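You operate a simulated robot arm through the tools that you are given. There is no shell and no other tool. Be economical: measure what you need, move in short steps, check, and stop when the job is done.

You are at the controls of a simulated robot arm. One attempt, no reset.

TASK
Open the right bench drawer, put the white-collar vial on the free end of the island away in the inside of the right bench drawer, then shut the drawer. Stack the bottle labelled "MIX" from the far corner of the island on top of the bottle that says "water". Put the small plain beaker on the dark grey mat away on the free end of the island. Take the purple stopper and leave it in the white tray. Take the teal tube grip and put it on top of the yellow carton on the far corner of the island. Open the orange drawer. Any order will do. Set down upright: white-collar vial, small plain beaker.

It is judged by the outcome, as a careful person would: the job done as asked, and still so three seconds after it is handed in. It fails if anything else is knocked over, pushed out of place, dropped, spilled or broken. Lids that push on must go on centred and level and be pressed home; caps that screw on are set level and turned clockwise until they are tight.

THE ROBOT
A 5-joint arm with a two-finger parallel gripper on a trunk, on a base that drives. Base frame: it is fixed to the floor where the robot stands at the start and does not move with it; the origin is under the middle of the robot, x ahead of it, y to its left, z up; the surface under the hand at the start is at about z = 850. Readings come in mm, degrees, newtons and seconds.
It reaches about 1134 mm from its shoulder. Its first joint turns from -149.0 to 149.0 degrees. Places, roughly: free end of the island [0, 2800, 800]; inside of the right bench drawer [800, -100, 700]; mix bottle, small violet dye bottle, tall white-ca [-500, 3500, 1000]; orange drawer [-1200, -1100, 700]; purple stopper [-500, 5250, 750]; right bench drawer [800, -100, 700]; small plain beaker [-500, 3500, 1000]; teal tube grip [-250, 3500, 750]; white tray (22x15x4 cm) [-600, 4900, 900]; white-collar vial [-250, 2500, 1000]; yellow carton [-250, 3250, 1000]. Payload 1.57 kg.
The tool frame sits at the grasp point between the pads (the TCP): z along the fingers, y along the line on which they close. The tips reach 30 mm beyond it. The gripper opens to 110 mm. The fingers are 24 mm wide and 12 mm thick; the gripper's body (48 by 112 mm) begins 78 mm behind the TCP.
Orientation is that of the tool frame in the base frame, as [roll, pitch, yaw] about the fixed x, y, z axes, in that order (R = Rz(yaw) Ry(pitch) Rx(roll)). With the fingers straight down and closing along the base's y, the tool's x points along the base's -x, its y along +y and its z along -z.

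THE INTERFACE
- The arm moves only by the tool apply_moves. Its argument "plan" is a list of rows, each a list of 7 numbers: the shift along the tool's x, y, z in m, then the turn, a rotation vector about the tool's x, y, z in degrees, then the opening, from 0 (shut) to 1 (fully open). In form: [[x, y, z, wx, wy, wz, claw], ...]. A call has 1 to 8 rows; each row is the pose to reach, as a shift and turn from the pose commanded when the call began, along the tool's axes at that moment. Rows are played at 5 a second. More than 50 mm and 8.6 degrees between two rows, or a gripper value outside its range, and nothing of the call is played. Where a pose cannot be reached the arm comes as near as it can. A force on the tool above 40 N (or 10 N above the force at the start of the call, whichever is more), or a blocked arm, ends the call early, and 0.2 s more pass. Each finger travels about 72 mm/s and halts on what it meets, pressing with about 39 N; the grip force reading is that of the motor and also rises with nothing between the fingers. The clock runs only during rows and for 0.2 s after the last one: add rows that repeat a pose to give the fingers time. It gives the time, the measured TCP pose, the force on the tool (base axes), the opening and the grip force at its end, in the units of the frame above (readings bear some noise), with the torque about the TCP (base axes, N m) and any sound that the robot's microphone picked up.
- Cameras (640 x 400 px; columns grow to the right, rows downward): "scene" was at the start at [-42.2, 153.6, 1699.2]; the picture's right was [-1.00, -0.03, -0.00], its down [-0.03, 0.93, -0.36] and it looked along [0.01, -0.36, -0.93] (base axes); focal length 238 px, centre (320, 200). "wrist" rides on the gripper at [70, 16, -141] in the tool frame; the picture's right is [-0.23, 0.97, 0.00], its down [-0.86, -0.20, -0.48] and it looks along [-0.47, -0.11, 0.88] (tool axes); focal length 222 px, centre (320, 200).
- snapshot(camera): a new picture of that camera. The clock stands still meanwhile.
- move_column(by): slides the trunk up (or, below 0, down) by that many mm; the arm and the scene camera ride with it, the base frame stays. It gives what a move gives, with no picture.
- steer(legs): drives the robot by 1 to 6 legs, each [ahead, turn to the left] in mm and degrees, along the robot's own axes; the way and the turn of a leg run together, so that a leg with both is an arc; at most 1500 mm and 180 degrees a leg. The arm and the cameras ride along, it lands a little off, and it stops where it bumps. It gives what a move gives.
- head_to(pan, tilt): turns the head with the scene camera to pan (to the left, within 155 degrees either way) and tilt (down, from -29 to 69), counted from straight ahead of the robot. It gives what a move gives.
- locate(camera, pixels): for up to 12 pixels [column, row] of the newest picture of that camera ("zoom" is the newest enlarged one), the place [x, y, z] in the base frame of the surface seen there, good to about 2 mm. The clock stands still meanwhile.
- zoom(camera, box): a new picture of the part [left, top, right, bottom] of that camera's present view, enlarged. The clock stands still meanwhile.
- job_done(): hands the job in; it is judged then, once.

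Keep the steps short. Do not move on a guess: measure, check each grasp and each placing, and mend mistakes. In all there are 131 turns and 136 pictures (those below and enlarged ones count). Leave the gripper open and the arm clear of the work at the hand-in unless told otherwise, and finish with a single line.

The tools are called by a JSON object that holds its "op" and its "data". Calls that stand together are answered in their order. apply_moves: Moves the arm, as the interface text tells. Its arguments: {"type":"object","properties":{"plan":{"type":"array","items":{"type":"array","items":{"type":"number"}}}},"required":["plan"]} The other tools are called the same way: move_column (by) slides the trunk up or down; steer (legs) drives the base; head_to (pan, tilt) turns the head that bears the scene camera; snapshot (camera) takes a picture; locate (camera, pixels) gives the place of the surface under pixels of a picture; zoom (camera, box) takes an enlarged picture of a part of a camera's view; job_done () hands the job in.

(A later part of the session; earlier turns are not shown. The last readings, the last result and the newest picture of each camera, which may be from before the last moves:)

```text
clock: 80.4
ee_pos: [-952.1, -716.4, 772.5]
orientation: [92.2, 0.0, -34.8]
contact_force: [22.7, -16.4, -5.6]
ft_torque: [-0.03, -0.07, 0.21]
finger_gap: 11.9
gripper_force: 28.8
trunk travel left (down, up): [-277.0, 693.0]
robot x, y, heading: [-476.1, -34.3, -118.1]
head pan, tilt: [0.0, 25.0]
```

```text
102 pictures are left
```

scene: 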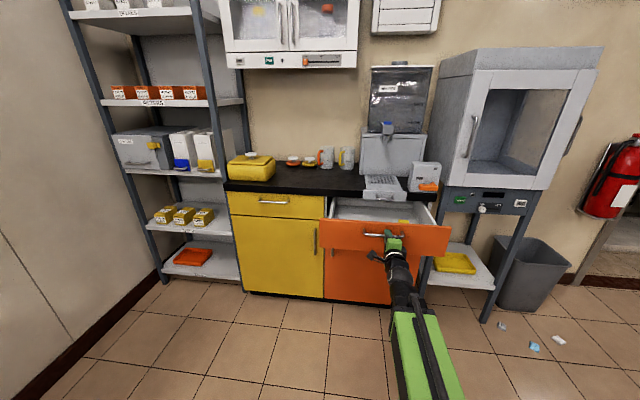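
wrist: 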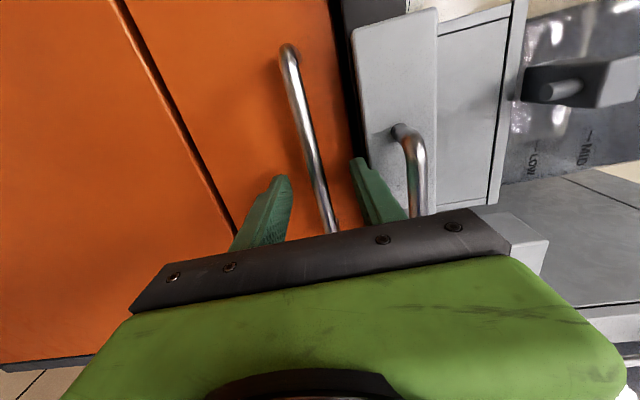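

The orange drawer is open about 235 mm. Release and back off; then check it stays.

{"op": "apply_moves", "data": {"plan": [[0, 0, 0, 0, 0, 0, 0.45], [0, 0, 0, 0, 0, 0, 0.45], [0, 0, 0, 0, 0, 0, 0.45]]}}

{"op": "steer", "data": {"legs": [[-250, 0]]}}

{"op": "move_column", "data": {"by": 400}}

{"op": "apply_moves", "data": {"plan": [[0, 0, 0, 0, 0, -8.5, 1], [0, 0, 0, 0, 0, -17, 1], [0, 0, 0, 0, 0, -25.5, 1], [0, 0, 0, 0, 0, -34, 1], [0, 0, 0, 0, 0, -42.5, 1], [0, 0, 0, 0, 0, -51, 1], [0, 0, 0, 0, 0, -59.5, 1], [0, 0, 0, 0, 0, -68, 1]]}}

{"op": "apply_moves", "data": {"plan": [[0, 0, 0, 0, 0, -7.5, 1], [0, 0, 0, 0, 0, -15, 1], [0, 0, 0, 0, 0, -22, 1]]}}

{"op": "snapshot", "data": {"camera": "scene"}}

```text
clock: 81.2
ee_pos: [-956.4, -714.2, 773.8]
orientation: [92.2, -0.1, -35.1]
contact_force: [0.9, -0.4, 0.4]
ft_torque: [0.02, 0.02, 0.01]
finger_gap: 49.3
gripper_force: 0.0
trunk travel left (down, up): [-277.0, 693.0]
robot x, y, heading: [-478.6, -33.8, -118.6]
head pan, tilt: [0.0, 25.0]
```

```text
clock: 83.0
ee_pos: [-838.8, -490.5, 774.1]
orientation: [92.2, -0.1, -35.4]
contact_force: [0.4, -0.7, 0.1]
ft_torque: [0.01, 0.01, 0.01]
finger_gap: 49.4
gripper_force: 0.0
trunk travel left (down, up): [-277.0, 693.0]
robot x, y, heading: [-359.4, 187.6, -119.5]
head pan, tilt: [0.0, 25.0]
```

```text
clock: 86.9
ee_pos: [-839.2, -490.5, 1172.9]
orientation: [92.3, -0.2, -35.4]
contact_force: [-0.1, -0.2, 0.0]
ft_torque: [0.04, -0.03, 0.01]
finger_gap: 49.2
gripper_force: 0.1
trunk travel left (down, up): [-677.0, 293.0]
robot x, y, heading: [-362.5, 186.5, -119.5]
head pan, tilt: [0.0, 25.0]
```

```text
clock: 88.7
ee_pos: [-839.6, -490.6, 1172.1]
orientation: [95.9, 68.0, -29.9]
contact_force: [0.0, 0.0, -0.5]
ft_torque: [0.02, -0.01, 0.01]
finger_gap: 109.9
gripper_force: 0.1
trunk travel left (down, up): [-677.0, 293.0]
robot x, y, heading: [-355.9, 187.3, -119.4]
head pan, tilt: [0.0, 25.0]
```

```text
clock: 89.5
ee_pos: [-839.6, -488.6, 1172.8]
orientation: [-179.4, 87.8, 55.2]
contact_force: [0.5, 0.4, 0.0]
ft_torque: [-0.03, 0.05, 0.01]
finger_gap: 110.2
gripper_force: 0.1
trunk travel left (down, up): [-677.0, 293.0]
robot x, y, heading: [-357.3, 185.7, -119.0]
head pan, tilt: [0.0, 25.0]
```

```text
101 pictures are left
```

scene: 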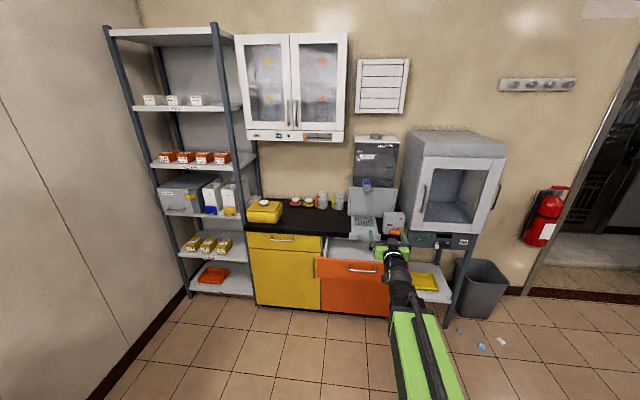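

Orange drawer stays open. Fold the tool back to pointing down for compact driving.

{"op": "apply_moves", "data": {"plan": [[0.0352, 0, -0.0026, 0, 8.4, 0, 1], [0.0697, 0, -0.0103, 0, 16.8, 0, 1], [0.1026, 0, -0.0229, 0, 25.2, 0, 1], [0.1334, 0, -0.0403, 0, 33.6, 0, 1], [0.1613, 0, -0.0619, 0, 42, 0, 1], [0.1857, 0, -0.0874, 0, 50.4, 0, 1], [0.2061, 0, -0.1162, 0, 58.8, 0, 1], [0.2222, 0, -0.1476, 0, 67.2, 0, 1]]}}

{"op": "apply_moves", "data": {"plan": [[0.0352, 0, -0.0026, 0, 8.4, 0, 1], [0.0697, 0, -0.0103, 0, 16.8, 0, 1], [0.0856, 0, -0.0157, 0, 20.8, 0, 1]]}}

{"op": "move_column", "data": {"by": 290}}

{"op": "steer", "data": {"legs": [[0, 60], [0, 60], [0, 52]]}}

{"op": "head_to", "data": {"pan": 0, "tilt": 25}}

{"op": "snapshot", "data": {"camera": "scene"}}

```text
clock: 91.3
ee_pos: [-749.1, -363.2, 959.0]
orientation: [180.0, 20.4, 54.7]
contact_force: [0.4, 0.6, 0.5]
ft_torque: [0.0, -0.03, 0.02]
finger_gap: 109.8
gripper_force: 0.0
trunk travel left (down, up): [-677.0, 293.0]
robot x, y, heading: [-356.3, 188.1, -119.0]
head pan, tilt: [0.0, 25.0]
```

```text
clock: 92.1
ee_pos: [-700.6, -293.6, 942.7]
orientation: [179.9, -0.3, 54.6]
contact_force: [0.1, 0.0, -0.6]
ft_torque: [0.01, 0.01, -0.01]
finger_gap: 110.1
gripper_force: 0.1
out of reach, approached as far as the arm can: row 1, 2, 3
trunk travel left (down, up): [-677.0, 293.0]
robot x, y, heading: [-359.3, 184.4, -119.3]
head pan, tilt: [0.0, 25.0]
```

```text
clock: 95.0
ee_pos: [-700.9, -294.5, 1234.1]
orientation: [179.9, -0.3, 54.7]
contact_force: [0.5, -0.5, 0.6]
ft_torque: [0.03, 0.03, 0.0]
finger_gap: 110.2
gripper_force: 0.1
trunk travel left (down, up): [-967.0, 3.0]
robot x, y, heading: [-359.7, 188.4, -119.0]
head pan, tilt: [0.0, 25.0]
```

```text
clock: 102.5
ee_pos: [111.1, 522.6, 1235.5]
orientation: [179.5, -0.1, -143.3]
contact_force: [-0.1, -1.7, 0.9]
ft_torque: [0.17, 0.0, 0.0]
finger_gap: 110.1
gripper_force: 0.1
trunk travel left (down, up): [-967.0, 3.0]
robot x, y, heading: [-410.5, 232.8, 43.4]
head pan, tilt: [0.0, 25.0]
stopped in leg 3: the robot was blocked; the commanded pose is now the measured one
```

```text
clock: 103.1
ee_pos: [109.5, 533.4, 1234.4]
orientation: [-180.0, -0.2, -143.2]
contact_force: [-0.3, 0.3, -0.4]
ft_torque: [-0.07, -0.02, 0.01]
finger_gap: 110.0
gripper_force: 0.1
trunk travel left (down, up): [-967.0, 3.0]
robot x, y, heading: [-405.5, 232.0, 43.4]
head pan, tilt: [0.0, 25.0]
```

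```text
100 pictures are left
```

scene: 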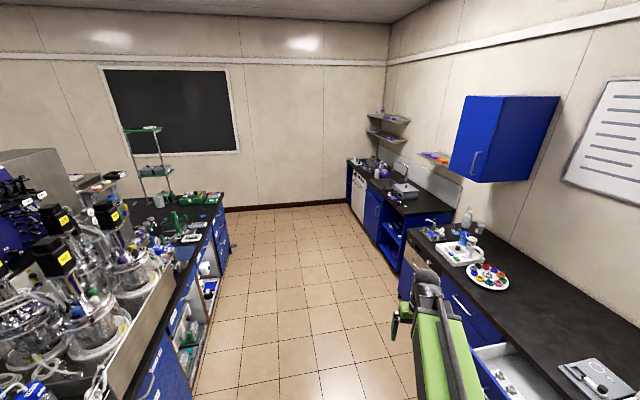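

Blocked again; look behind on both sides.

{"op": "head_to", "data": {"pan": -150, "tilt": 40}}

{"op": "snapshot", "data": {"camera": "scene"}}

{"op": "head_to", "data": {"pan": -70, "tilt": 55}}

{"op": "snapshot", "data": {"camera": "scene"}}

```text
clock: 105.5
ee_pos: [110.8, 529.9, 1234.3]
orientation: [179.8, -0.1, -143.1]
contact_force: [-0.3, -0.6, -0.4]
ft_torque: [0.02, -0.03, 0.0]
finger_gap: 110.0
gripper_force: 0.0
trunk travel left (down, up): [-967.0, 3.0]
robot x, y, heading: [-409.8, 235.5, 43.4]
head pan, tilt: [-150.0, 40.0]
```

```text
99 pictures are left
```

scene: 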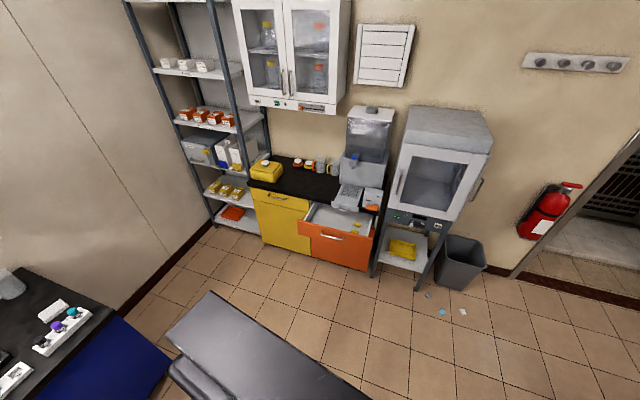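

```text
clock: 107.0
ee_pos: [108.7, 530.2, 1233.9]
orientation: [179.8, -0.1, -143.2]
contact_force: [-0.2, 0.5, 0.4]
ft_torque: [0.01, 0.03, -0.02]
finger_gap: 110.0
gripper_force: 0.0
trunk travel left (down, up): [-967.0, 3.0]
robot x, y, heading: [-406.8, 232.3, 43.6]
head pan, tilt: [-70.0, 55.0]
```

```text
98 pictures are left
```

scene: 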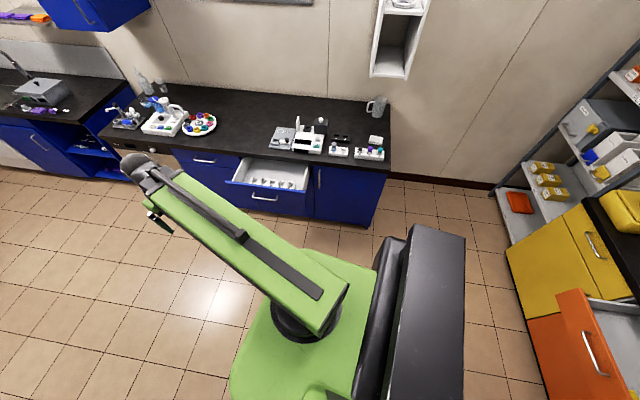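

All clear around, so turns are stopped by arm swing; I'll keep turns small. Head along the aisle (heading 54°) to the island's end.

{"op": "steer", "data": {"legs": [[0, 10.6], [1500, 0], [1400, 0]]}}

{"op": "head_to", "data": {"pan": 80, "tilt": 35}}

{"op": "snapshot", "data": {"camera": "scene"}}

{"op": "head_to", "data": {"pan": 10, "tilt": 35}}

{"op": "snapshot", "data": {"camera": "scene"}}

```text
clock: 121.9
ee_pos: [1670.4, 3064.9, 1234.3]
orientation: [179.8, -0.1, -130.8]
contact_force: [-0.9, 0.8, -0.6]
ft_torque: [-0.03, 0.0, -0.01]
finger_gap: 110.0
gripper_force: 0.1
trunk travel left (down, up): [-967.0, 3.0]
robot x, y, heading: [1231.2, 2664.8, 56.0]
head pan, tilt: [-70.0, 55.0]
```

```text
clock: 124.2
ee_pos: [1671.0, 3064.4, 1233.5]
orientation: [179.9, -0.1, -130.9]
contact_force: [-0.6, -0.5, -1.0]
ft_torque: [0.0, 0.01, 0.0]
finger_gap: 110.1
gripper_force: 0.1
trunk travel left (down, up): [-967.0, 3.0]
robot x, y, heading: [1229.5, 2663.7, 56.1]
head pan, tilt: [80.0, 35.0]
```

```text
97 pictures are left
```

scene: 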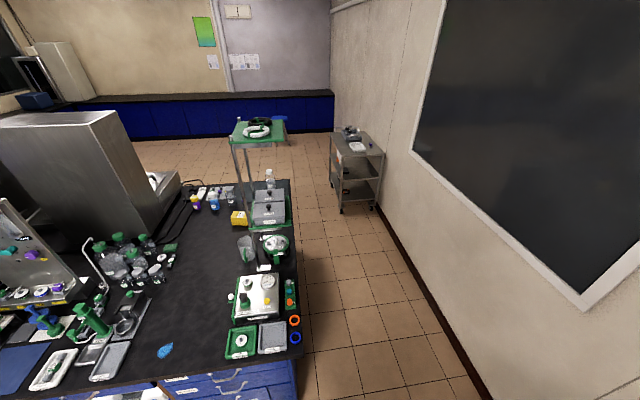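

```text
clock: 125.6
ee_pos: [1670.3, 3064.4, 1233.1]
orientation: [179.8, -0.1, -130.8]
contact_force: [0.9, 0.3, 0.4]
ft_torque: [-0.03, 0.01, -0.01]
finger_gap: 110.2
gripper_force: 0.1
trunk travel left (down, up): [-967.0, 3.0]
robot x, y, heading: [1225.0, 2666.3, 55.9]
head pan, tilt: [10.0, 35.0]
```

```text
96 pictures are left
```

scene: 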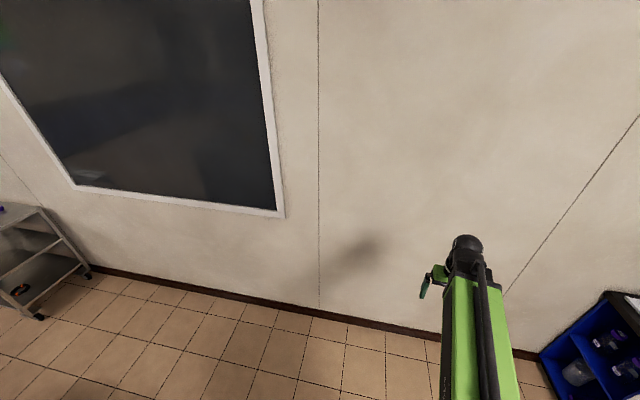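

I see the island's end and the cart beyond. Zoom in on the island top.

{"op": "head_to", "data": {"pan": 95, "tilt": 35}}

{"op": "zoom", "data": {"camera": "scene", "box": [330, 170, 520, 290]}}

{"op": "zoom", "data": {"camera": "scene", "box": [130, 200, 450, 400]}}

{"op": "snapshot", "data": {"camera": "scene"}}

```text
clock: 127.2
ee_pos: [1670.2, 3065.6, 1234.6]
orientation: [179.9, -0.1, -130.8]
contact_force: [0.2, -0.6, 0.8]
ft_torque: [-0.04, -0.04, 0.0]
finger_gap: 110.1
gripper_force: 0.0
trunk travel left (down, up): [-967.0, 3.0]
robot x, y, heading: [1230.5, 2661.8, 56.2]
head pan, tilt: [95.0, 35.0]
```

```text
3.33 times, centred on (425, 230) of scene
```

zoom: 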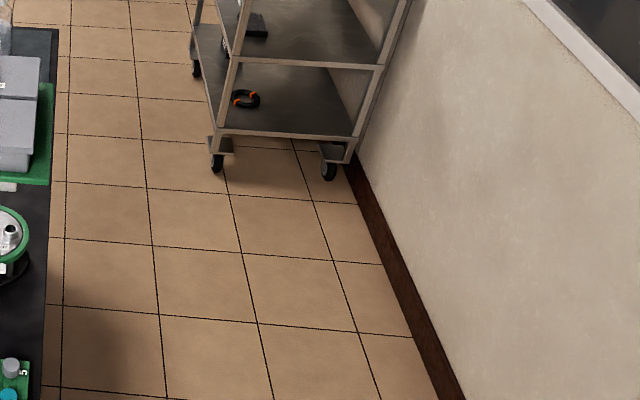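

```text
2.00 times, centred on (290, 300) of scene
```

zoom: 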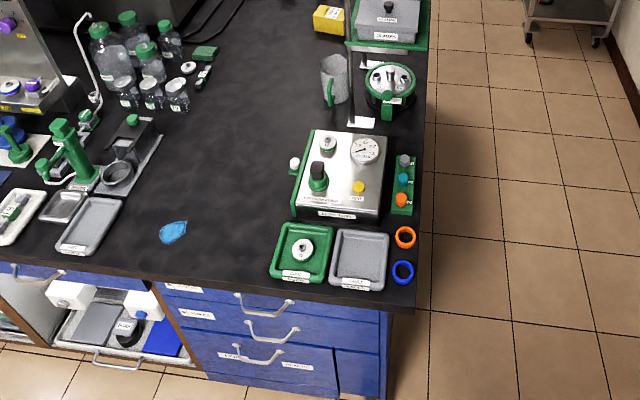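

```text
93 pictures are left
```

scene: 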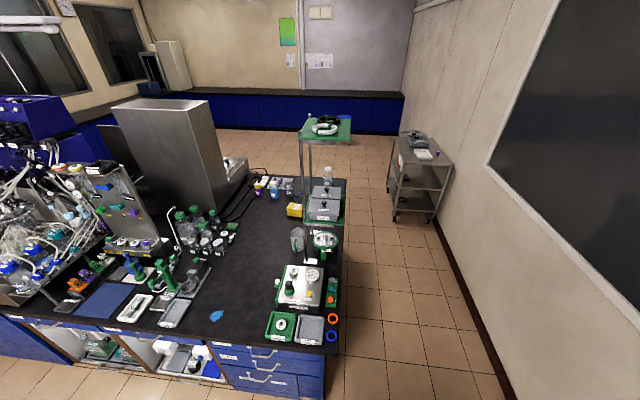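

{"op": "zoom", "data": {"camera": "scene", "box": [215, 155, 355, 240]}}

{"op": "locate", "data": {"camera": "zoom", "pixels": [[195, 160], [265, 160], [330, 165], [365, 255], [350, 200], [515, 95], [375, 385], [500, 390], [250, 130], [220, 135], [300, 150], [520, 300]]}}

{"op": "zoom", "data": {"camera": "scene", "box": [380, 120, 460, 200]}}

{"op": "zoom", "data": {"camera": "scene", "box": [90, 195, 240, 335]}}

```text
4.57 times, centred on (285, 198) of scene
```

zoom: 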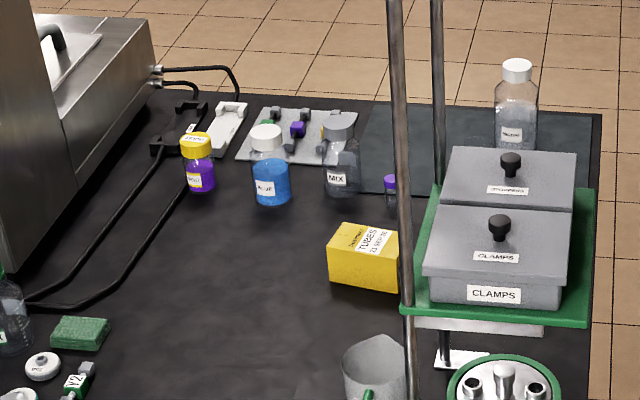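

```text
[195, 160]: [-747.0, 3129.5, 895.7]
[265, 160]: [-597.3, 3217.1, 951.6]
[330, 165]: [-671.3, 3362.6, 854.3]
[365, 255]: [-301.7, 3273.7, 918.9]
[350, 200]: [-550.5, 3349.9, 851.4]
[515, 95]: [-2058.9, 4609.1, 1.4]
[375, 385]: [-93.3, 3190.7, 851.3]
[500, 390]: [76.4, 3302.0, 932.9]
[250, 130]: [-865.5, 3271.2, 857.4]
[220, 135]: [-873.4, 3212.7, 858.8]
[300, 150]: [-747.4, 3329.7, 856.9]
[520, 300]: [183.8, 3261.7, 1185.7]
```

```text
5.00 times, centred on (420, 160) of scene
```

zoom: 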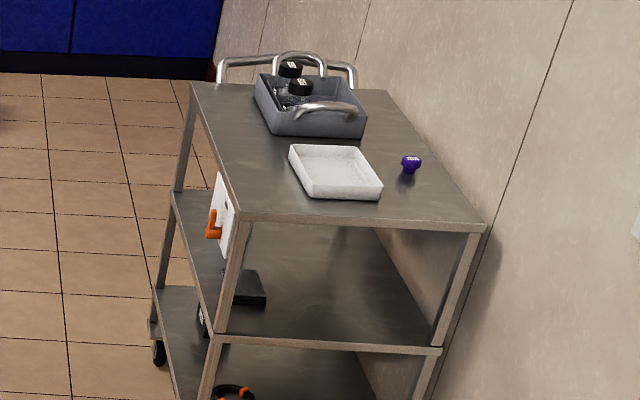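

```text
2.86 times, centred on (165, 265) of scene
```

zoom: 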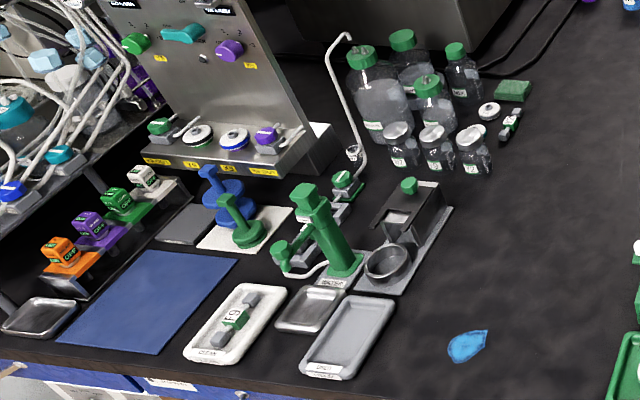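

{"op": "snapshot", "data": {"camera": "scene"}}

{"op": "locate", "data": {"camera": "scene", "pixels": [[450, 240], [500, 370], [397, 218], [430, 220], [399, 160], [453, 163], [424, 154], [438, 154], [339, 350], [344, 185], [240, 178], [217, 316]]}}

```text
89 pictures are left
```

scene: 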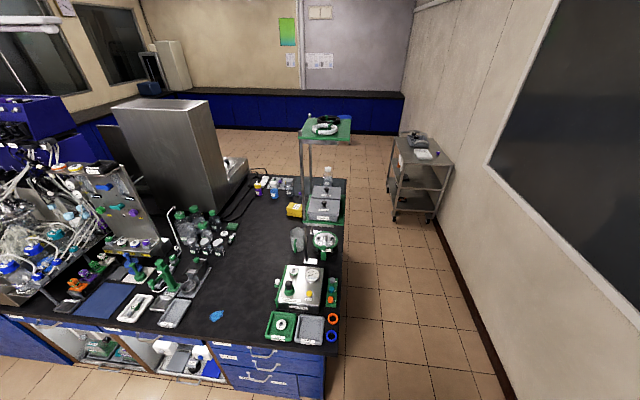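

```text
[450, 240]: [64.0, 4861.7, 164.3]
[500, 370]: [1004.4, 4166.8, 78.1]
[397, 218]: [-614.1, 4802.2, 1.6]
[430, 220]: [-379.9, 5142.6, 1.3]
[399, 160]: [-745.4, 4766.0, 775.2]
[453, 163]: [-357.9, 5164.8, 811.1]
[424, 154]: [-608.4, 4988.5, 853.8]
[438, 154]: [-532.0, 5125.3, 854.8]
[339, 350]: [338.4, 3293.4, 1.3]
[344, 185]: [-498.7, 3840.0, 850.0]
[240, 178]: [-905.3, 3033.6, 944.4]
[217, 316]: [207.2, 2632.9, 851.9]
```

Wall at t≈3970, corridor 1.15 m wide. Path set: round the island corner through the corridor toward the cart.

{"op": "steer", "data": {"legs": [[0, 20.2], [0, 20.2], [636, 0]]}}

{"op": "steer", "data": {"legs": [[0, 20.5], [0, 20.4], [850, 0], [650, 0]]}}

{"op": "head_to", "data": {"pan": 0, "tilt": 45}}

{"op": "snapshot", "data": {"camera": "scene"}}

```text
clock: 133.1
ee_pos: [1226.7, 3909.9, 1233.3]
orientation: [179.9, -0.3, -90.0]
contact_force: [-0.3, -0.7, -0.3]
ft_torque: [-0.04, 0.0, -0.02]
finger_gap: 110.0
gripper_force: 0.1
trunk travel left (down, up): [-967.0, 3.0]
robot x, y, heading: [1154.9, 3317.3, 96.4]
head pan, tilt: [95.0, 35.0]
```

```text
clock: 143.0
ee_pos: [-262.8, 4867.7, 1232.8]
orientation: [179.8, -0.2, -50.5]
contact_force: [0.3, 0.0, 1.2]
ft_torque: [-0.01, 0.01, 0.03]
finger_gap: 110.1
gripper_force: 0.1
trunk travel left (down, up): [-967.0, 3.0]
robot x, y, heading: [63.9, 4364.7, 135.6]
head pan, tilt: [95.0, 35.0]
```

```text
clock: 144.8
ee_pos: [-260.2, 4866.0, 1234.4]
orientation: [179.9, -0.2, -50.6]
contact_force: [-0.1, -0.3, 1.2]
ft_torque: [-0.01, 0.01, 0.01]
finger_gap: 110.0
gripper_force: 0.0
trunk travel left (down, up): [-967.0, 3.0]
robot x, y, heading: [61.1, 4367.8, 136.0]
head pan, tilt: [0.0, 45.0]
```

```text
88 pictures are left
```

scene: 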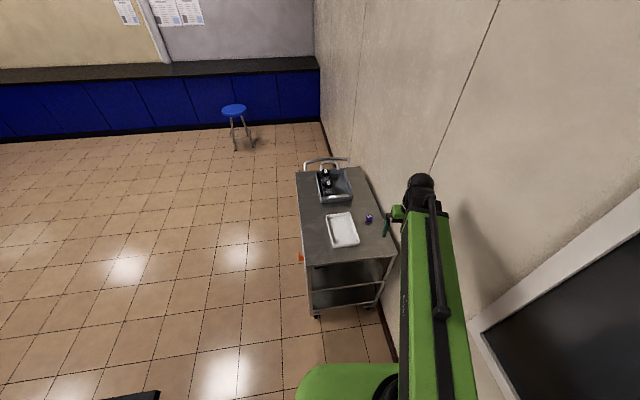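

{"op": "zoom", "data": {"camera": "scene", "box": [290, 150, 410, 270]}}

{"op": "locate", "data": {"camera": "scene", "pixels": [[369, 217], [369, 221], [342, 230], [331, 214], [351, 211], [337, 247], [360, 243], [325, 265], [384, 250], [330, 200]]}}

```text
3.33 times, centred on (350, 210) of scene
```

zoom: 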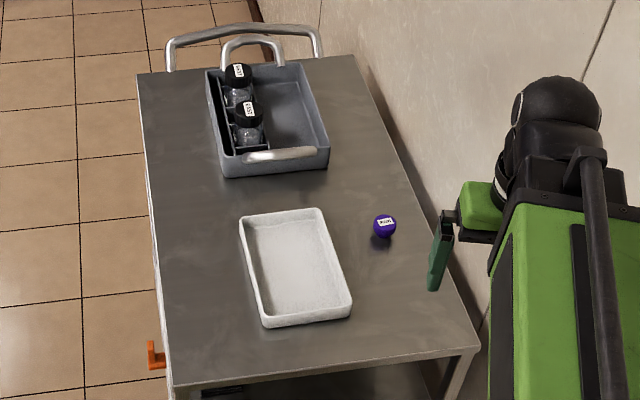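

```text
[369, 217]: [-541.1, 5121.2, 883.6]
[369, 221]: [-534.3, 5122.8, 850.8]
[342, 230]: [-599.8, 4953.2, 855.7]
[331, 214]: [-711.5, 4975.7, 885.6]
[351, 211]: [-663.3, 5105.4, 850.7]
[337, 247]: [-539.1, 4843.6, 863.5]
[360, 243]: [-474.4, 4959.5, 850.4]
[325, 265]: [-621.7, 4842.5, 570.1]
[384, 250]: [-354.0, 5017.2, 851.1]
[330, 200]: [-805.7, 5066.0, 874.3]
```

Stopper at about (-540, 5124), top z≈884; tray centre about (-600, 4965), floor z 855. Drive 180 mm nearer.

{"op": "steer", "data": {"legs": [[180, 0]]}}

{"op": "snapshot", "data": {"camera": "wrist"}}

```text
clock: 146.2
ee_pos: [-393.1, 4993.3, 1233.9]
orientation: [179.9, -0.1, -50.4]
contact_force: [-1.2, 0.9, -0.4]
ft_torque: [-0.02, 0.01, 0.01]
finger_gap: 109.9
gripper_force: 0.0
trunk travel left (down, up): [-967.0, 3.0]
robot x, y, heading: [-69.9, 4486.4, 135.9]
head pan, tilt: [0.0, 45.0]
```

```text
86 pictures are left
```

wrist: 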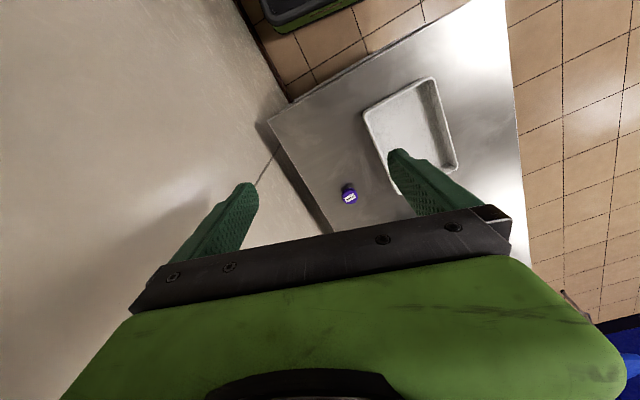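

{"op": "locate", "data": {"camera": "wrist", "pixels": [[349, 196], [347, 188], [349, 203], [362, 112], [433, 78], [456, 170], [390, 190], [410, 120]]}}

```text
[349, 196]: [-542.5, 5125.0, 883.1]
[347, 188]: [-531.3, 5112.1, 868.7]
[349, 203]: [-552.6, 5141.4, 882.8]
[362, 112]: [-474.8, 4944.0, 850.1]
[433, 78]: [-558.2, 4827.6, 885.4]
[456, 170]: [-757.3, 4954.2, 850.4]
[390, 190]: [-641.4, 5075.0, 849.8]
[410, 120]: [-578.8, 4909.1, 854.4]
```

Move over the stopper at (-541, 5125), then lower until the tips are about 5 mm above the cart top.

{"op": "apply_moves", "data": {"plan": [[-0.04, 0.006, 0, 0, 0, 0, 1], [-0.08, 0.012, 0, 0, 0, 0, 0.8], [-0.12, 0.018, 0, 0, 0, 0, 0.7], [-0.16, 0.024, 0, 0, 0, 0, 0.6], [-0.196, 0.03, 0, 0, 0, 0, 0.6], [-0.196, 0.03, 0, 0, 0, 0, 0.6]]}}

{"op": "move_column", "data": {"by": -250}}

{"op": "snapshot", "data": {"camera": "wrist"}}

{"op": "locate", "data": {"camera": "wrist", "pixels": [[320, 220], [310, 200], [330, 230]]}}

```text
clock: 147.7
ee_pos: [-540.8, 5124.4, 1234.2]
orientation: [180.0, 0.0, -50.4]
contact_force: [0.1, 0.0, 0.1]
ft_torque: [0.02, 0.03, -0.01]
finger_gap: 66.1
gripper_force: 0.1
trunk travel left (down, up): [-967.0, 3.0]
robot x, y, heading: [-69.8, 4489.1, 135.8]
head pan, tilt: [0.0, 45.0]
```

```text
clock: 150.2
ee_pos: [-540.4, 5124.9, 983.6]
orientation: [179.9, 0.0, -50.5]
contact_force: [0.9, 0.0, 0.4]
ft_torque: [-0.01, 0.02, -0.04]
finger_gap: 65.9
gripper_force: 0.0
trunk travel left (down, up): [-717.0, 253.0]
robot x, y, heading: [-68.0, 4490.3, 135.8]
head pan, tilt: [0.0, 45.0]
```

```text
85 pictures are left
```

wrist: 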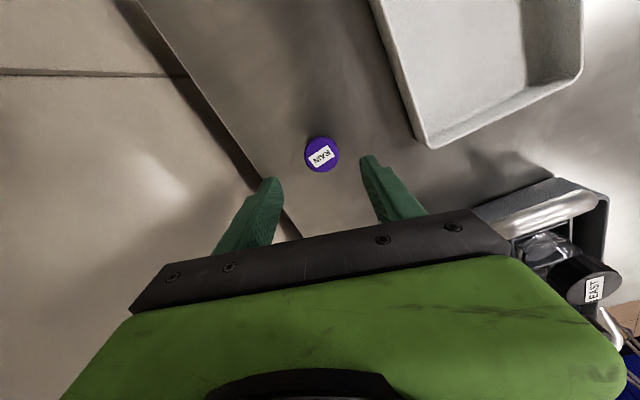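

```text
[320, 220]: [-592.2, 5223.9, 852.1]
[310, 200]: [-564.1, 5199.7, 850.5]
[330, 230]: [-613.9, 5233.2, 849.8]
```

{"op": "locate", "data": {"camera": "wrist", "pixels": [[322, 154], [307, 152], [338, 152], [322, 140], [520, 215], [595, 285], [420, 130]]}}

{"op": "move_column", "data": {"by": -98}}

{"op": "apply_moves", "data": {"plan": [[0, 0, 0, 0, 0, 0, 0], [0, 0, 0, 0, 0, 0, 0], [0, 0, 0, 0, 0, 0, 0]]}}

{"op": "snapshot", "data": {"camera": "wrist"}}

```text
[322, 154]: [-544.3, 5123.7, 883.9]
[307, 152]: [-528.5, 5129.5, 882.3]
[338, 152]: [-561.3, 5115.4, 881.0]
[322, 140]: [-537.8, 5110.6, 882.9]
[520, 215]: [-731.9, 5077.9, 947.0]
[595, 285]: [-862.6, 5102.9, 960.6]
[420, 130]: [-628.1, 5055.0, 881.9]
```

```text
clock: 151.6
ee_pos: [-540.5, 5125.1, 886.4]
orientation: [180.0, -0.2, -50.5]
contact_force: [-0.1, -0.4, 0.4]
ft_torque: [0.02, 0.01, 0.01]
finger_gap: 66.1
gripper_force: 0.1
trunk travel left (down, up): [-619.0, 351.0]
robot x, y, heading: [-71.7, 4492.8, 135.9]
head pan, tilt: [0.0, 45.0]
```

```text
clock: 152.3
ee_pos: [-539.7, 5124.6, 886.2]
orientation: [179.9, -0.1, -50.5]
contact_force: [-0.3, -0.3, 1.0]
ft_torque: [0.02, 0.0, -0.01]
finger_gap: 36.7
gripper_force: 38.6
trunk travel left (down, up): [-619.0, 351.0]
robot x, y, heading: [-68.4, 4490.4, 135.8]
head pan, tilt: [0.0, 45.0]
```

```text
84 pictures are left
```

wrist: 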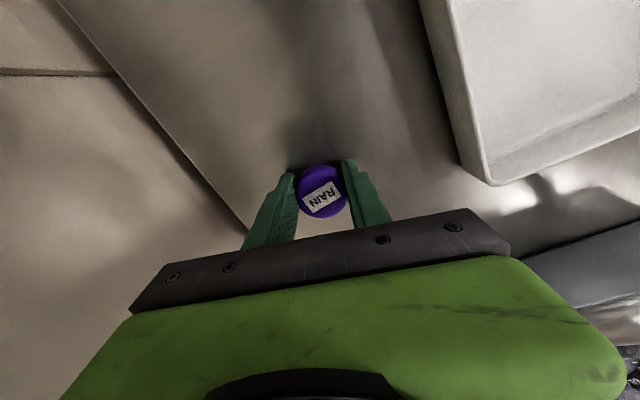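

Stopper held (36.7 mm). Lift, carry over the tray centre (-612, 4950), lower onto its floor (z 855).

{"op": "move_column", "data": {"by": 100}}

{"op": "apply_moves", "data": {"plan": [[0.022, 0.042, 0, 0, 0, 0, 0], [0.044, 0.084, 0, 0, 0, 0, 0], [0.066, 0.126, 0, 0, 0, 0, 0], [0.089, 0.167, 0, 0, 0, 0, 0], [0.089, 0.167, 0, 0, 0, 0, 0]]}}

{"op": "move_column", "data": {"by": -93}}

{"op": "snapshot", "data": {"camera": "wrist"}}

```text
clock: 153.7
ee_pos: [-540.5, 5125.0, 985.9]
orientation: [180.0, -0.2, -50.5]
contact_force: [0.3, 0.1, 0.0]
ft_torque: [-0.01, 0.0, -0.02]
finger_gap: 36.7
gripper_force: 39.3
trunk travel left (down, up): [-719.0, 251.0]
robot x, y, heading: [-66.5, 4491.4, 135.8]
head pan, tilt: [0.0, 45.0]
```

```text
clock: 154.9
ee_pos: [-614.7, 4949.3, 986.0]
orientation: [179.9, -0.2, -50.4]
contact_force: [0.7, -1.1, 0.0]
ft_torque: [-0.01, -0.02, 0.0]
finger_gap: 36.8
gripper_force: 39.0
trunk travel left (down, up): [-719.0, 251.0]
robot x, y, heading: [-67.8, 4492.0, 135.7]
head pan, tilt: [0.0, 45.0]
```

```text
clock: 156.2
ee_pos: [-616.1, 4950.4, 893.4]
orientation: [180.0, -0.1, -50.6]
contact_force: [-0.1, 0.6, -0.9]
ft_torque: [-0.01, 0.01, 0.0]
finger_gap: 36.4
gripper_force: 39.4
trunk travel left (down, up): [-626.0, 344.0]
robot x, y, heading: [-65.8, 4490.8, 135.8]
head pan, tilt: [0.0, 45.0]
```

```text
83 pictures are left
```

wrist: 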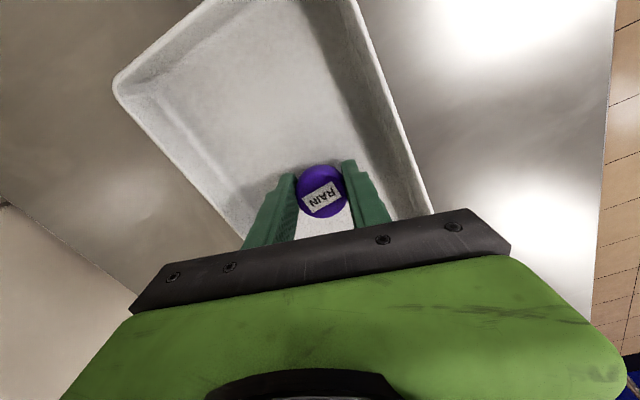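

{"op": "move_column", "data": {"by": -2}}

{"op": "apply_moves", "data": {"plan": [[0, 0, 0, 0, 0, 0, 0.52], [0, 0, 0, 0, 0, 0, 0.52], [0, 0, 0, 0, 0, 0, 0.52]]}}

{"op": "move_column", "data": {"by": 340}}

{"op": "snapshot", "data": {"camera": "wrist"}}

```text
clock: 156.7
ee_pos: [-615.1, 4950.2, 891.7]
orientation: [179.9, -0.1, -50.6]
contact_force: [-0.3, 0.1, 0.3]
ft_torque: [0.01, -0.02, 0.0]
finger_gap: 36.6
gripper_force: 39.0
trunk travel left (down, up): [-624.0, 346.0]
robot x, y, heading: [-66.4, 4492.9, 135.6]
head pan, tilt: [0.0, 45.0]
```

```text
clock: 157.5
ee_pos: [-614.4, 4948.6, 891.0]
orientation: [179.9, 0.0, -50.7]
contact_force: [-0.5, 0.1, -0.7]
ft_torque: [0.01, -0.01, -0.02]
finger_gap: 57.6
gripper_force: 0.0
trunk travel left (down, up): [-624.0, 346.0]
robot x, y, heading: [-71.9, 4488.9, 136.1]
head pan, tilt: [0.0, 45.0]
```

```text
clock: 160.8
ee_pos: [-615.1, 4949.6, 1231.0]
orientation: [179.9, -0.1, -50.4]
contact_force: [-0.2, -0.8, -0.4]
ft_torque: [0.0, -0.01, 0.02]
finger_gap: 57.5
gripper_force: 0.1
trunk travel left (down, up): [-964.0, 6.0]
robot x, y, heading: [-66.1, 4494.4, 135.8]
head pan, tilt: [0.0, 45.0]
```

```text
82 pictures are left
```

wrist: 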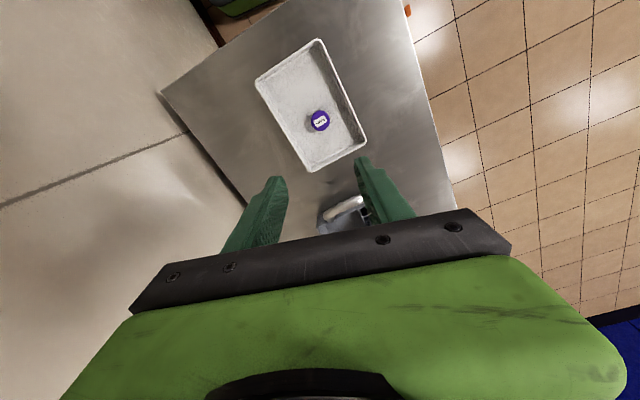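

Stopper is in the tray. Now view the island's far corner from here.

{"op": "head_to", "data": {"pan": 100, "tilt": 30}}

{"op": "snapshot", "data": {"camera": "scene"}}

{"op": "zoom", "data": {"camera": "scene", "box": [240, 150, 440, 275]}}

```text
clock: 162.6
ee_pos: [-614.6, 4949.4, 1230.3]
orientation: [179.9, -0.1, -50.5]
contact_force: [0.2, -0.7, -0.1]
ft_torque: [0.0, 0.01, 0.01]
finger_gap: 57.3
gripper_force: 0.0
trunk travel left (down, up): [-964.0, 6.0]
robot x, y, heading: [-65.1, 4487.1, 135.6]
head pan, tilt: [100.0, 30.0]
```

```text
81 pictures are left
```

scene: 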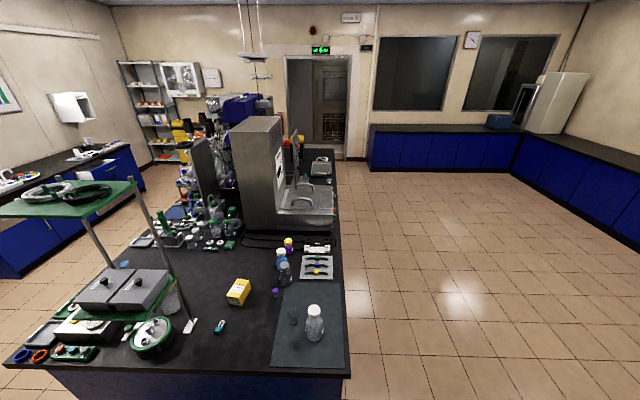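

```text
3.20 times, centred on (340, 212) of scene
```

zoom: 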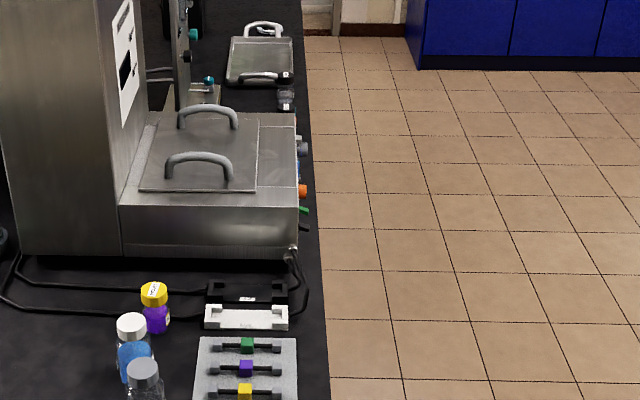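

{"op": "zoom", "data": {"camera": "scene", "box": [200, 230, 360, 370]}}

{"op": "locate", "data": {"camera": "scene", "pixels": [[222, 324], [219, 329], [238, 292], [285, 270], [285, 281], [282, 254], [282, 265], [294, 322], [314, 310], [275, 293], [349, 370], [288, 245]]}}

```text
2.86 times, centred on (280, 300) of scene
```

zoom: 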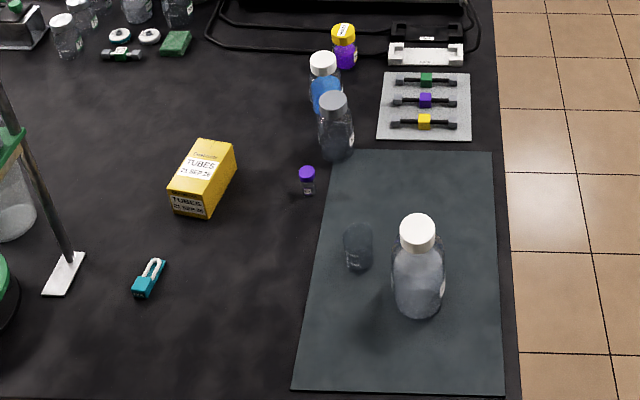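

```text
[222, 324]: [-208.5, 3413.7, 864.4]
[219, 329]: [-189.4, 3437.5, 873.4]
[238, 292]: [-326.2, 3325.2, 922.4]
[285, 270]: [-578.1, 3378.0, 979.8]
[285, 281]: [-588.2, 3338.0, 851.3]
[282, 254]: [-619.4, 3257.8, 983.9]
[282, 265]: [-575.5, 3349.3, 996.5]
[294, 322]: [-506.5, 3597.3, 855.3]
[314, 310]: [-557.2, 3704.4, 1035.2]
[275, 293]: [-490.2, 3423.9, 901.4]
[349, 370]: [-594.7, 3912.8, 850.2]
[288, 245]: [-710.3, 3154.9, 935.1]
```

Everything on the far corner is found: MIX ≈(-577,3365), blue bottle ≈(-620,3258), carton ≈(-320,3310), teal grip ≈(-200,3425), beaker ≈(-508,3590). Retract the arm and drive round behind the island.

{"op": "apply_moves", "data": {"plan": [[0.036, -0.021, 0, 0, 0, 0, 1], [0.071, -0.042, 0, 0, 0, 0, 1], [0.105, -0.063, 0, 0, 0, 0, 1]]}}

{"op": "steer", "data": {"legs": [[0, 22], [0, 22], [0, 22], [764, 0]]}}

{"op": "head_to", "data": {"pan": 20, "tilt": 69}}

{"op": "snapshot", "data": {"camera": "scene"}}

```text
clock: 163.4
ee_pos: [-497.6, 4905.8, 1231.8]
orientation: [179.8, -0.1, -50.5]
contact_force: [-0.2, 0.1, -0.1]
ft_torque: [-0.06, 0.02, 0.02]
finger_gap: 110.0
gripper_force: 0.0
out of reach, approached as far as the arm can: row 2, 3
trunk travel left (down, up): [-964.0, 6.0]
robot x, y, heading: [-70.2, 4492.4, 135.9]
head pan, tilt: [100.0, 30.0]
```

```text
clock: 171.0
ee_pos: [-1358.2, 4000.8, 1230.5]
orientation: [179.9, -0.1, 14.6]
contact_force: [-0.3, 0.6, -0.2]
ft_torque: [0.01, -0.03, 0.03]
finger_gap: 109.9
gripper_force: 0.0
trunk travel left (down, up): [-964.0, 6.0]
robot x, y, heading: [-801.4, 4217.0, -159.8]
head pan, tilt: [100.0, 30.0]
```

```text
clock: 172.5
ee_pos: [-1358.1, 4001.1, 1230.1]
orientation: [179.9, -0.1, 14.8]
contact_force: [0.4, -0.1, -0.8]
ft_torque: [0.01, 0.0, 0.04]
finger_gap: 110.0
gripper_force: 0.2
trunk travel left (down, up): [-964.0, 6.0]
robot x, y, heading: [-796.7, 4213.8, -159.8]
head pan, tilt: [20.0, 68.8]
```

```text
78 pictures are left
```

scene: 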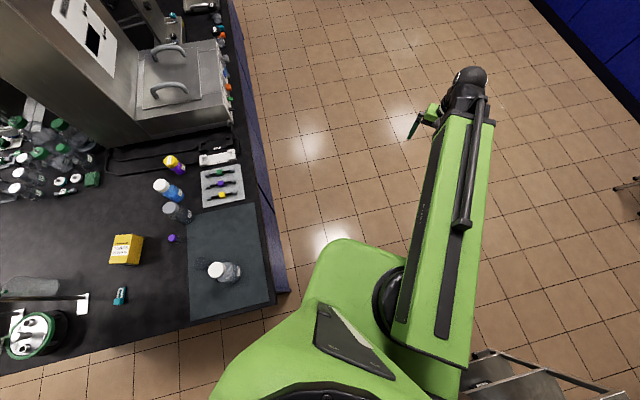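

{"op": "zoom", "data": {"camera": "scene", "box": [90, 130, 290, 330]}}

{"op": "locate", "data": {"camera": "scene", "pixels": [[345, 242], [312, 275], [289, 291], [275, 285], [160, 185], [171, 209], [170, 160], [217, 269], [203, 263], [126, 243], [120, 297], [240, 150]]}}

```text
2.00 times, centred on (190, 230) of scene
```

zoom: 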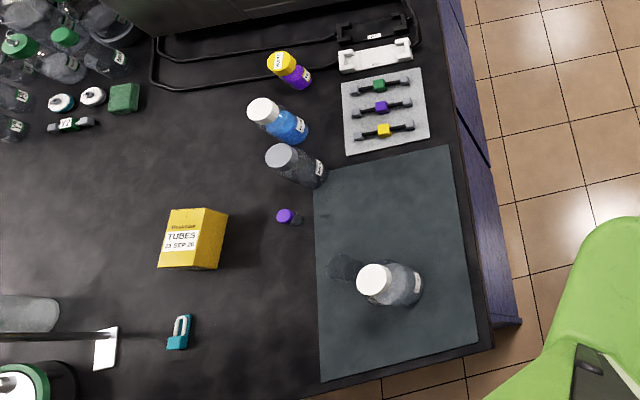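

```text
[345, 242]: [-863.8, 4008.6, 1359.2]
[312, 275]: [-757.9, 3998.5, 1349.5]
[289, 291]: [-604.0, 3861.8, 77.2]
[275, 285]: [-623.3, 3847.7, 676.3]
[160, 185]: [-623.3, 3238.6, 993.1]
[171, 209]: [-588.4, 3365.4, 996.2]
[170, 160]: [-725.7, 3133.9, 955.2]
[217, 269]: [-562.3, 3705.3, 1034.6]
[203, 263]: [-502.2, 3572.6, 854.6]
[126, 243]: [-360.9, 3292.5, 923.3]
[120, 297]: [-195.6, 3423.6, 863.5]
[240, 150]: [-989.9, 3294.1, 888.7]
```

Continue behind the island and turn to face it.

{"op": "steer", "data": {"legs": [[0, 20.6], [0, 20.6], [498, 0]]}}

{"op": "steer", "data": {"legs": [[0, 20.6], [0, 20.6], [0, 20.6], [0, 20.6]]}}

{"op": "head_to", "data": {"pan": 0, "tilt": 50}}

{"op": "snapshot", "data": {"camera": "scene"}}

{"op": "snapshot", "data": {"camera": "wrist"}}

```text
clock: 177.7
ee_pos: [-1317.4, 3237.4, 1230.6]
orientation: [179.9, -0.2, 56.0]
contact_force: [0.4, -0.9, 0.9]
ft_torque: [-0.03, 0.0, 0.01]
finger_gap: 109.8
gripper_force: 0.1
trunk travel left (down, up): [-964.0, 6.0]
robot x, y, heading: [-1042.2, 3768.6, -118.8]
head pan, tilt: [20.0, 68.8]
```

```text
clock: 179.3
ee_pos: [-1129.2, 3174.5, 1231.4]
orientation: [-180.0, -0.1, 75.6]
contact_force: [1.0, -0.5, 0.4]
ft_torque: [0.0, 0.07, 0.01]
finger_gap: 110.2
gripper_force: 0.1
trunk travel left (down, up): [-964.0, 6.0]
robot x, y, heading: [-1052.1, 3765.6, -107.1]
head pan, tilt: [20.0, 68.8]
stopped in leg 1: the robot was blocked; the commanded pose is now the measured one
```

```text
clock: 180.1
ee_pos: [-1132.0, 3174.0, 1230.7]
orientation: [179.9, -0.1, 75.6]
contact_force: [0.3, 0.5, -0.2]
ft_torque: [0.02, 0.04, 0.0]
finger_gap: 110.3
gripper_force: 0.0
trunk travel left (down, up): [-964.0, 6.0]
robot x, y, heading: [-1056.8, 3769.1, -107.2]
head pan, tilt: [0.0, 50.0]
```

```text
76 pictures are left
```

scene: 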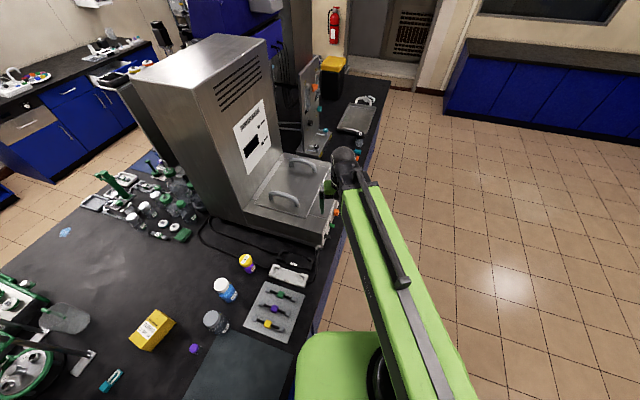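

```text
75 pictures are left
```

wrist: 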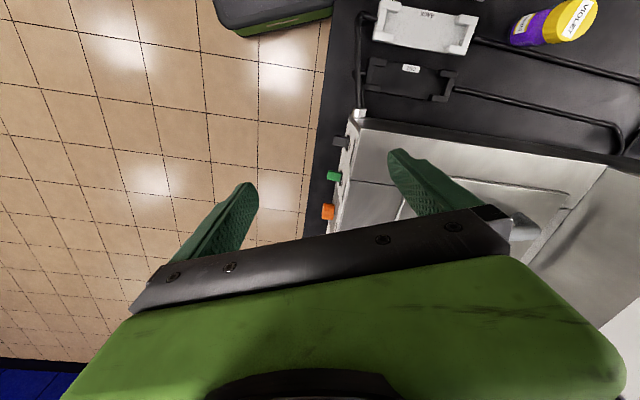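

The wrist picture shows the robot's base near the island edge at (330, 10). Measure it.

{"op": "locate", "data": {"camera": "wrist", "pixels": [[330, 10], [280, 28], [228, 25], [335, 100], [325, 60]]}}

{"op": "locate", "data": {"camera": "scene", "pixels": [[285, 375], [340, 240], [318, 300], [310, 340], [215, 320], [225, 290], [220, 60], [140, 75], [300, 165], [330, 210]]}}

```text
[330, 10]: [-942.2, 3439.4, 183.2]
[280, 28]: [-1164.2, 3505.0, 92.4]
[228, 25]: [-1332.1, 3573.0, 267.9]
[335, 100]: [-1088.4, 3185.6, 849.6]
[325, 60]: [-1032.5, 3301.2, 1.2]
```

```text
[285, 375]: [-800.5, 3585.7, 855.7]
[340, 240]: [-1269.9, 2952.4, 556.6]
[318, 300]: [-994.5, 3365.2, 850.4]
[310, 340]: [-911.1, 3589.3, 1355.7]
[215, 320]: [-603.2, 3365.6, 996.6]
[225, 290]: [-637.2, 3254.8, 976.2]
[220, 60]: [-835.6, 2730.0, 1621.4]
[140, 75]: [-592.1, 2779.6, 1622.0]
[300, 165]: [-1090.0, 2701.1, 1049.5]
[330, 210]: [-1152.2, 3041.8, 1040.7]
```

The base corner (about 350 mm radius) was touching the island's rear. Back away 250 mm, then turn.

{"op": "steer", "data": {"legs": [[-250, 0], [0, 18], [0, 18], [0, 18]]}}

{"op": "snapshot", "data": {"camera": "wrist"}}

{"op": "head_to", "data": {"pan": 5, "tilt": 55}}

{"op": "snapshot", "data": {"camera": "scene"}}

```text
clock: 184.9
ee_pos: [-544.2, 3601.4, 1230.0]
orientation: [-180.0, -0.4, 129.7]
contact_force: [-0.5, 0.0, 0.2]
ft_torque: [0.02, 0.06, 0.0]
finger_gap: 109.9
gripper_force: 0.0
trunk travel left (down, up): [-964.0, 6.0]
robot x, y, heading: [-958.5, 4031.7, -52.8]
head pan, tilt: [0.0, 50.0]
```

```text
74 pictures are left
```

wrist: 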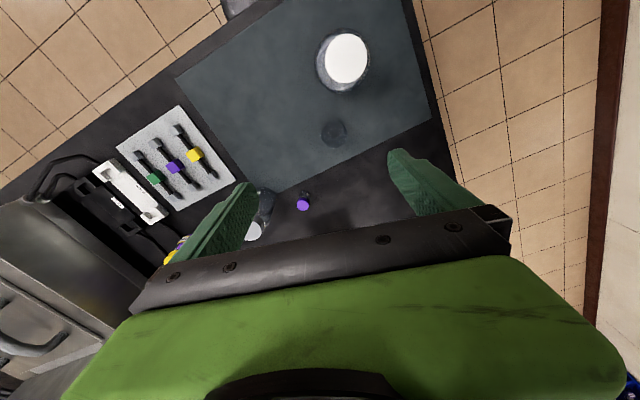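

```text
clock: 185.6
ee_pos: [-548.8, 3602.3, 1232.1]
orientation: [179.9, -0.2, 129.8]
contact_force: [-0.9, 0.3, 0.9]
ft_torque: [-0.04, -0.04, -0.01]
finger_gap: 110.2
gripper_force: 0.1
trunk travel left (down, up): [-964.0, 6.0]
robot x, y, heading: [-959.7, 4028.2, -53.0]
head pan, tilt: [5.0, 55.0]
```

```text
73 pictures are left
```

scene: 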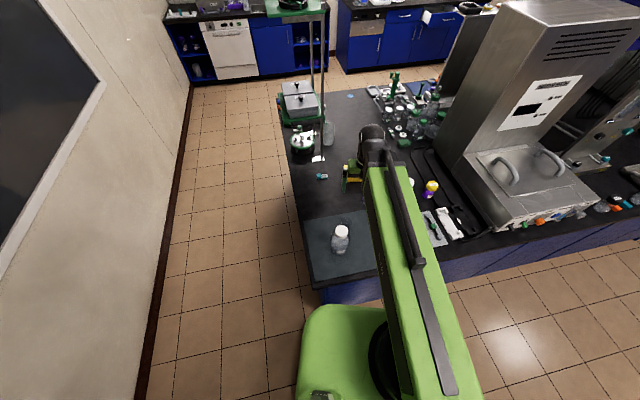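

{"op": "apply_moves", "data": {"plan": [[0, -0.045, 0, 0, 0, 0, 1], [0, -0.09, 0, 0, 0, 0, 1], [0, -0.135, 0, 0, 0, 0, 1], [0, -0.18, 0, 0, 0, 0, 1]]}}

{"op": "snapshot", "data": {"camera": "wrist"}}

{"op": "snapshot", "data": {"camera": "scene"}}

```text
clock: 186.6
ee_pos: [-686.7, 3485.2, 1230.6]
orientation: [179.9, -0.2, 129.7]
contact_force: [0.7, -0.1, 0.1]
ft_torque: [0.0, -0.03, 0.02]
finger_gap: 109.9
gripper_force: 0.1
out of reach, approached as far as the arm can: row 2
trunk travel left (down, up): [-964.0, 6.0]
robot x, y, heading: [-960.5, 4028.9, -53.1]
head pan, tilt: [5.0, 55.0]
```

```text
72 pictures are left
```

wrist: 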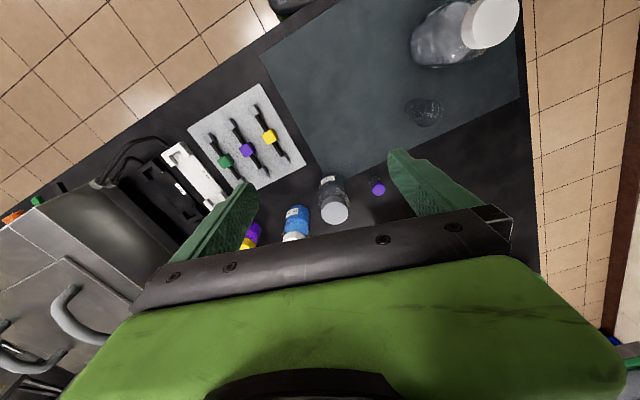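

```text
71 pictures are left
```

scene: 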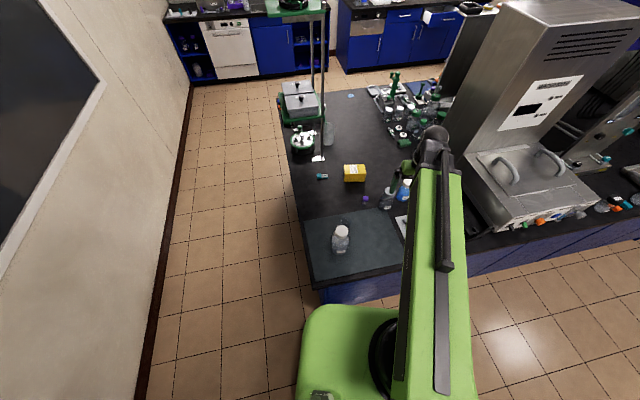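

{"op": "zoom", "data": {"camera": "wrist", "box": [230, 160, 400, 260]}}

{"op": "locate", "data": {"camera": "wrist", "pixels": [[335, 211], [323, 213], [347, 211], [290, 237], [302, 239], [282, 236], [425, 110], [378, 189], [325, 185]]}}

{"op": "zoom", "data": {"camera": "scene", "box": [310, 150, 420, 260]}}

```text
3.76 times, centred on (315, 210) of wrist
```

zoom: 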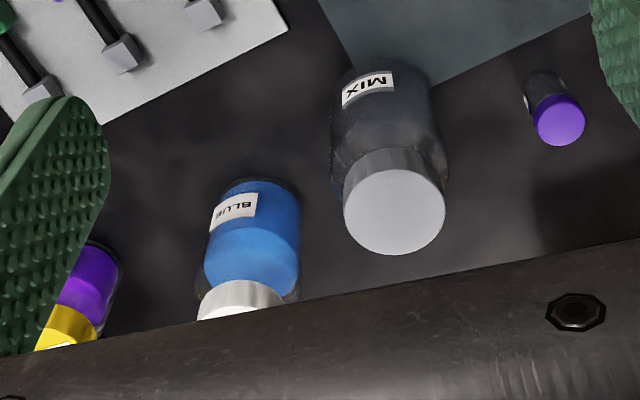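

```text
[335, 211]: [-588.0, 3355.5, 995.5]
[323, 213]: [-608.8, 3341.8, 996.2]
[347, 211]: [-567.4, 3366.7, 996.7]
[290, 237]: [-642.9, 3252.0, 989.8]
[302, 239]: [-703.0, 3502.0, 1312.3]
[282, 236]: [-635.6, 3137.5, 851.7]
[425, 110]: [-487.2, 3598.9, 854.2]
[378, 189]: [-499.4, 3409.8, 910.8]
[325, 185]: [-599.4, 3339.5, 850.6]
```

```text
3.64 times, centred on (365, 205) of scene
```

zoom: 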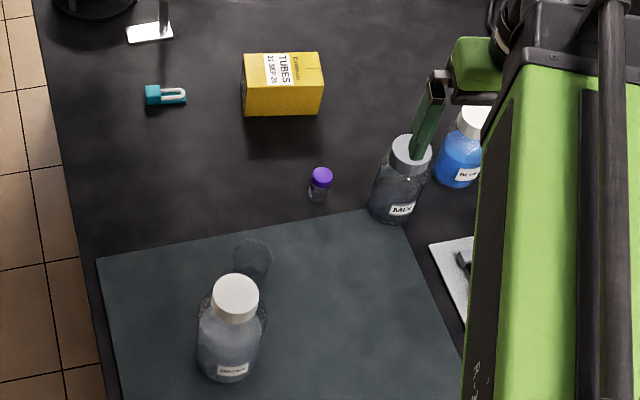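

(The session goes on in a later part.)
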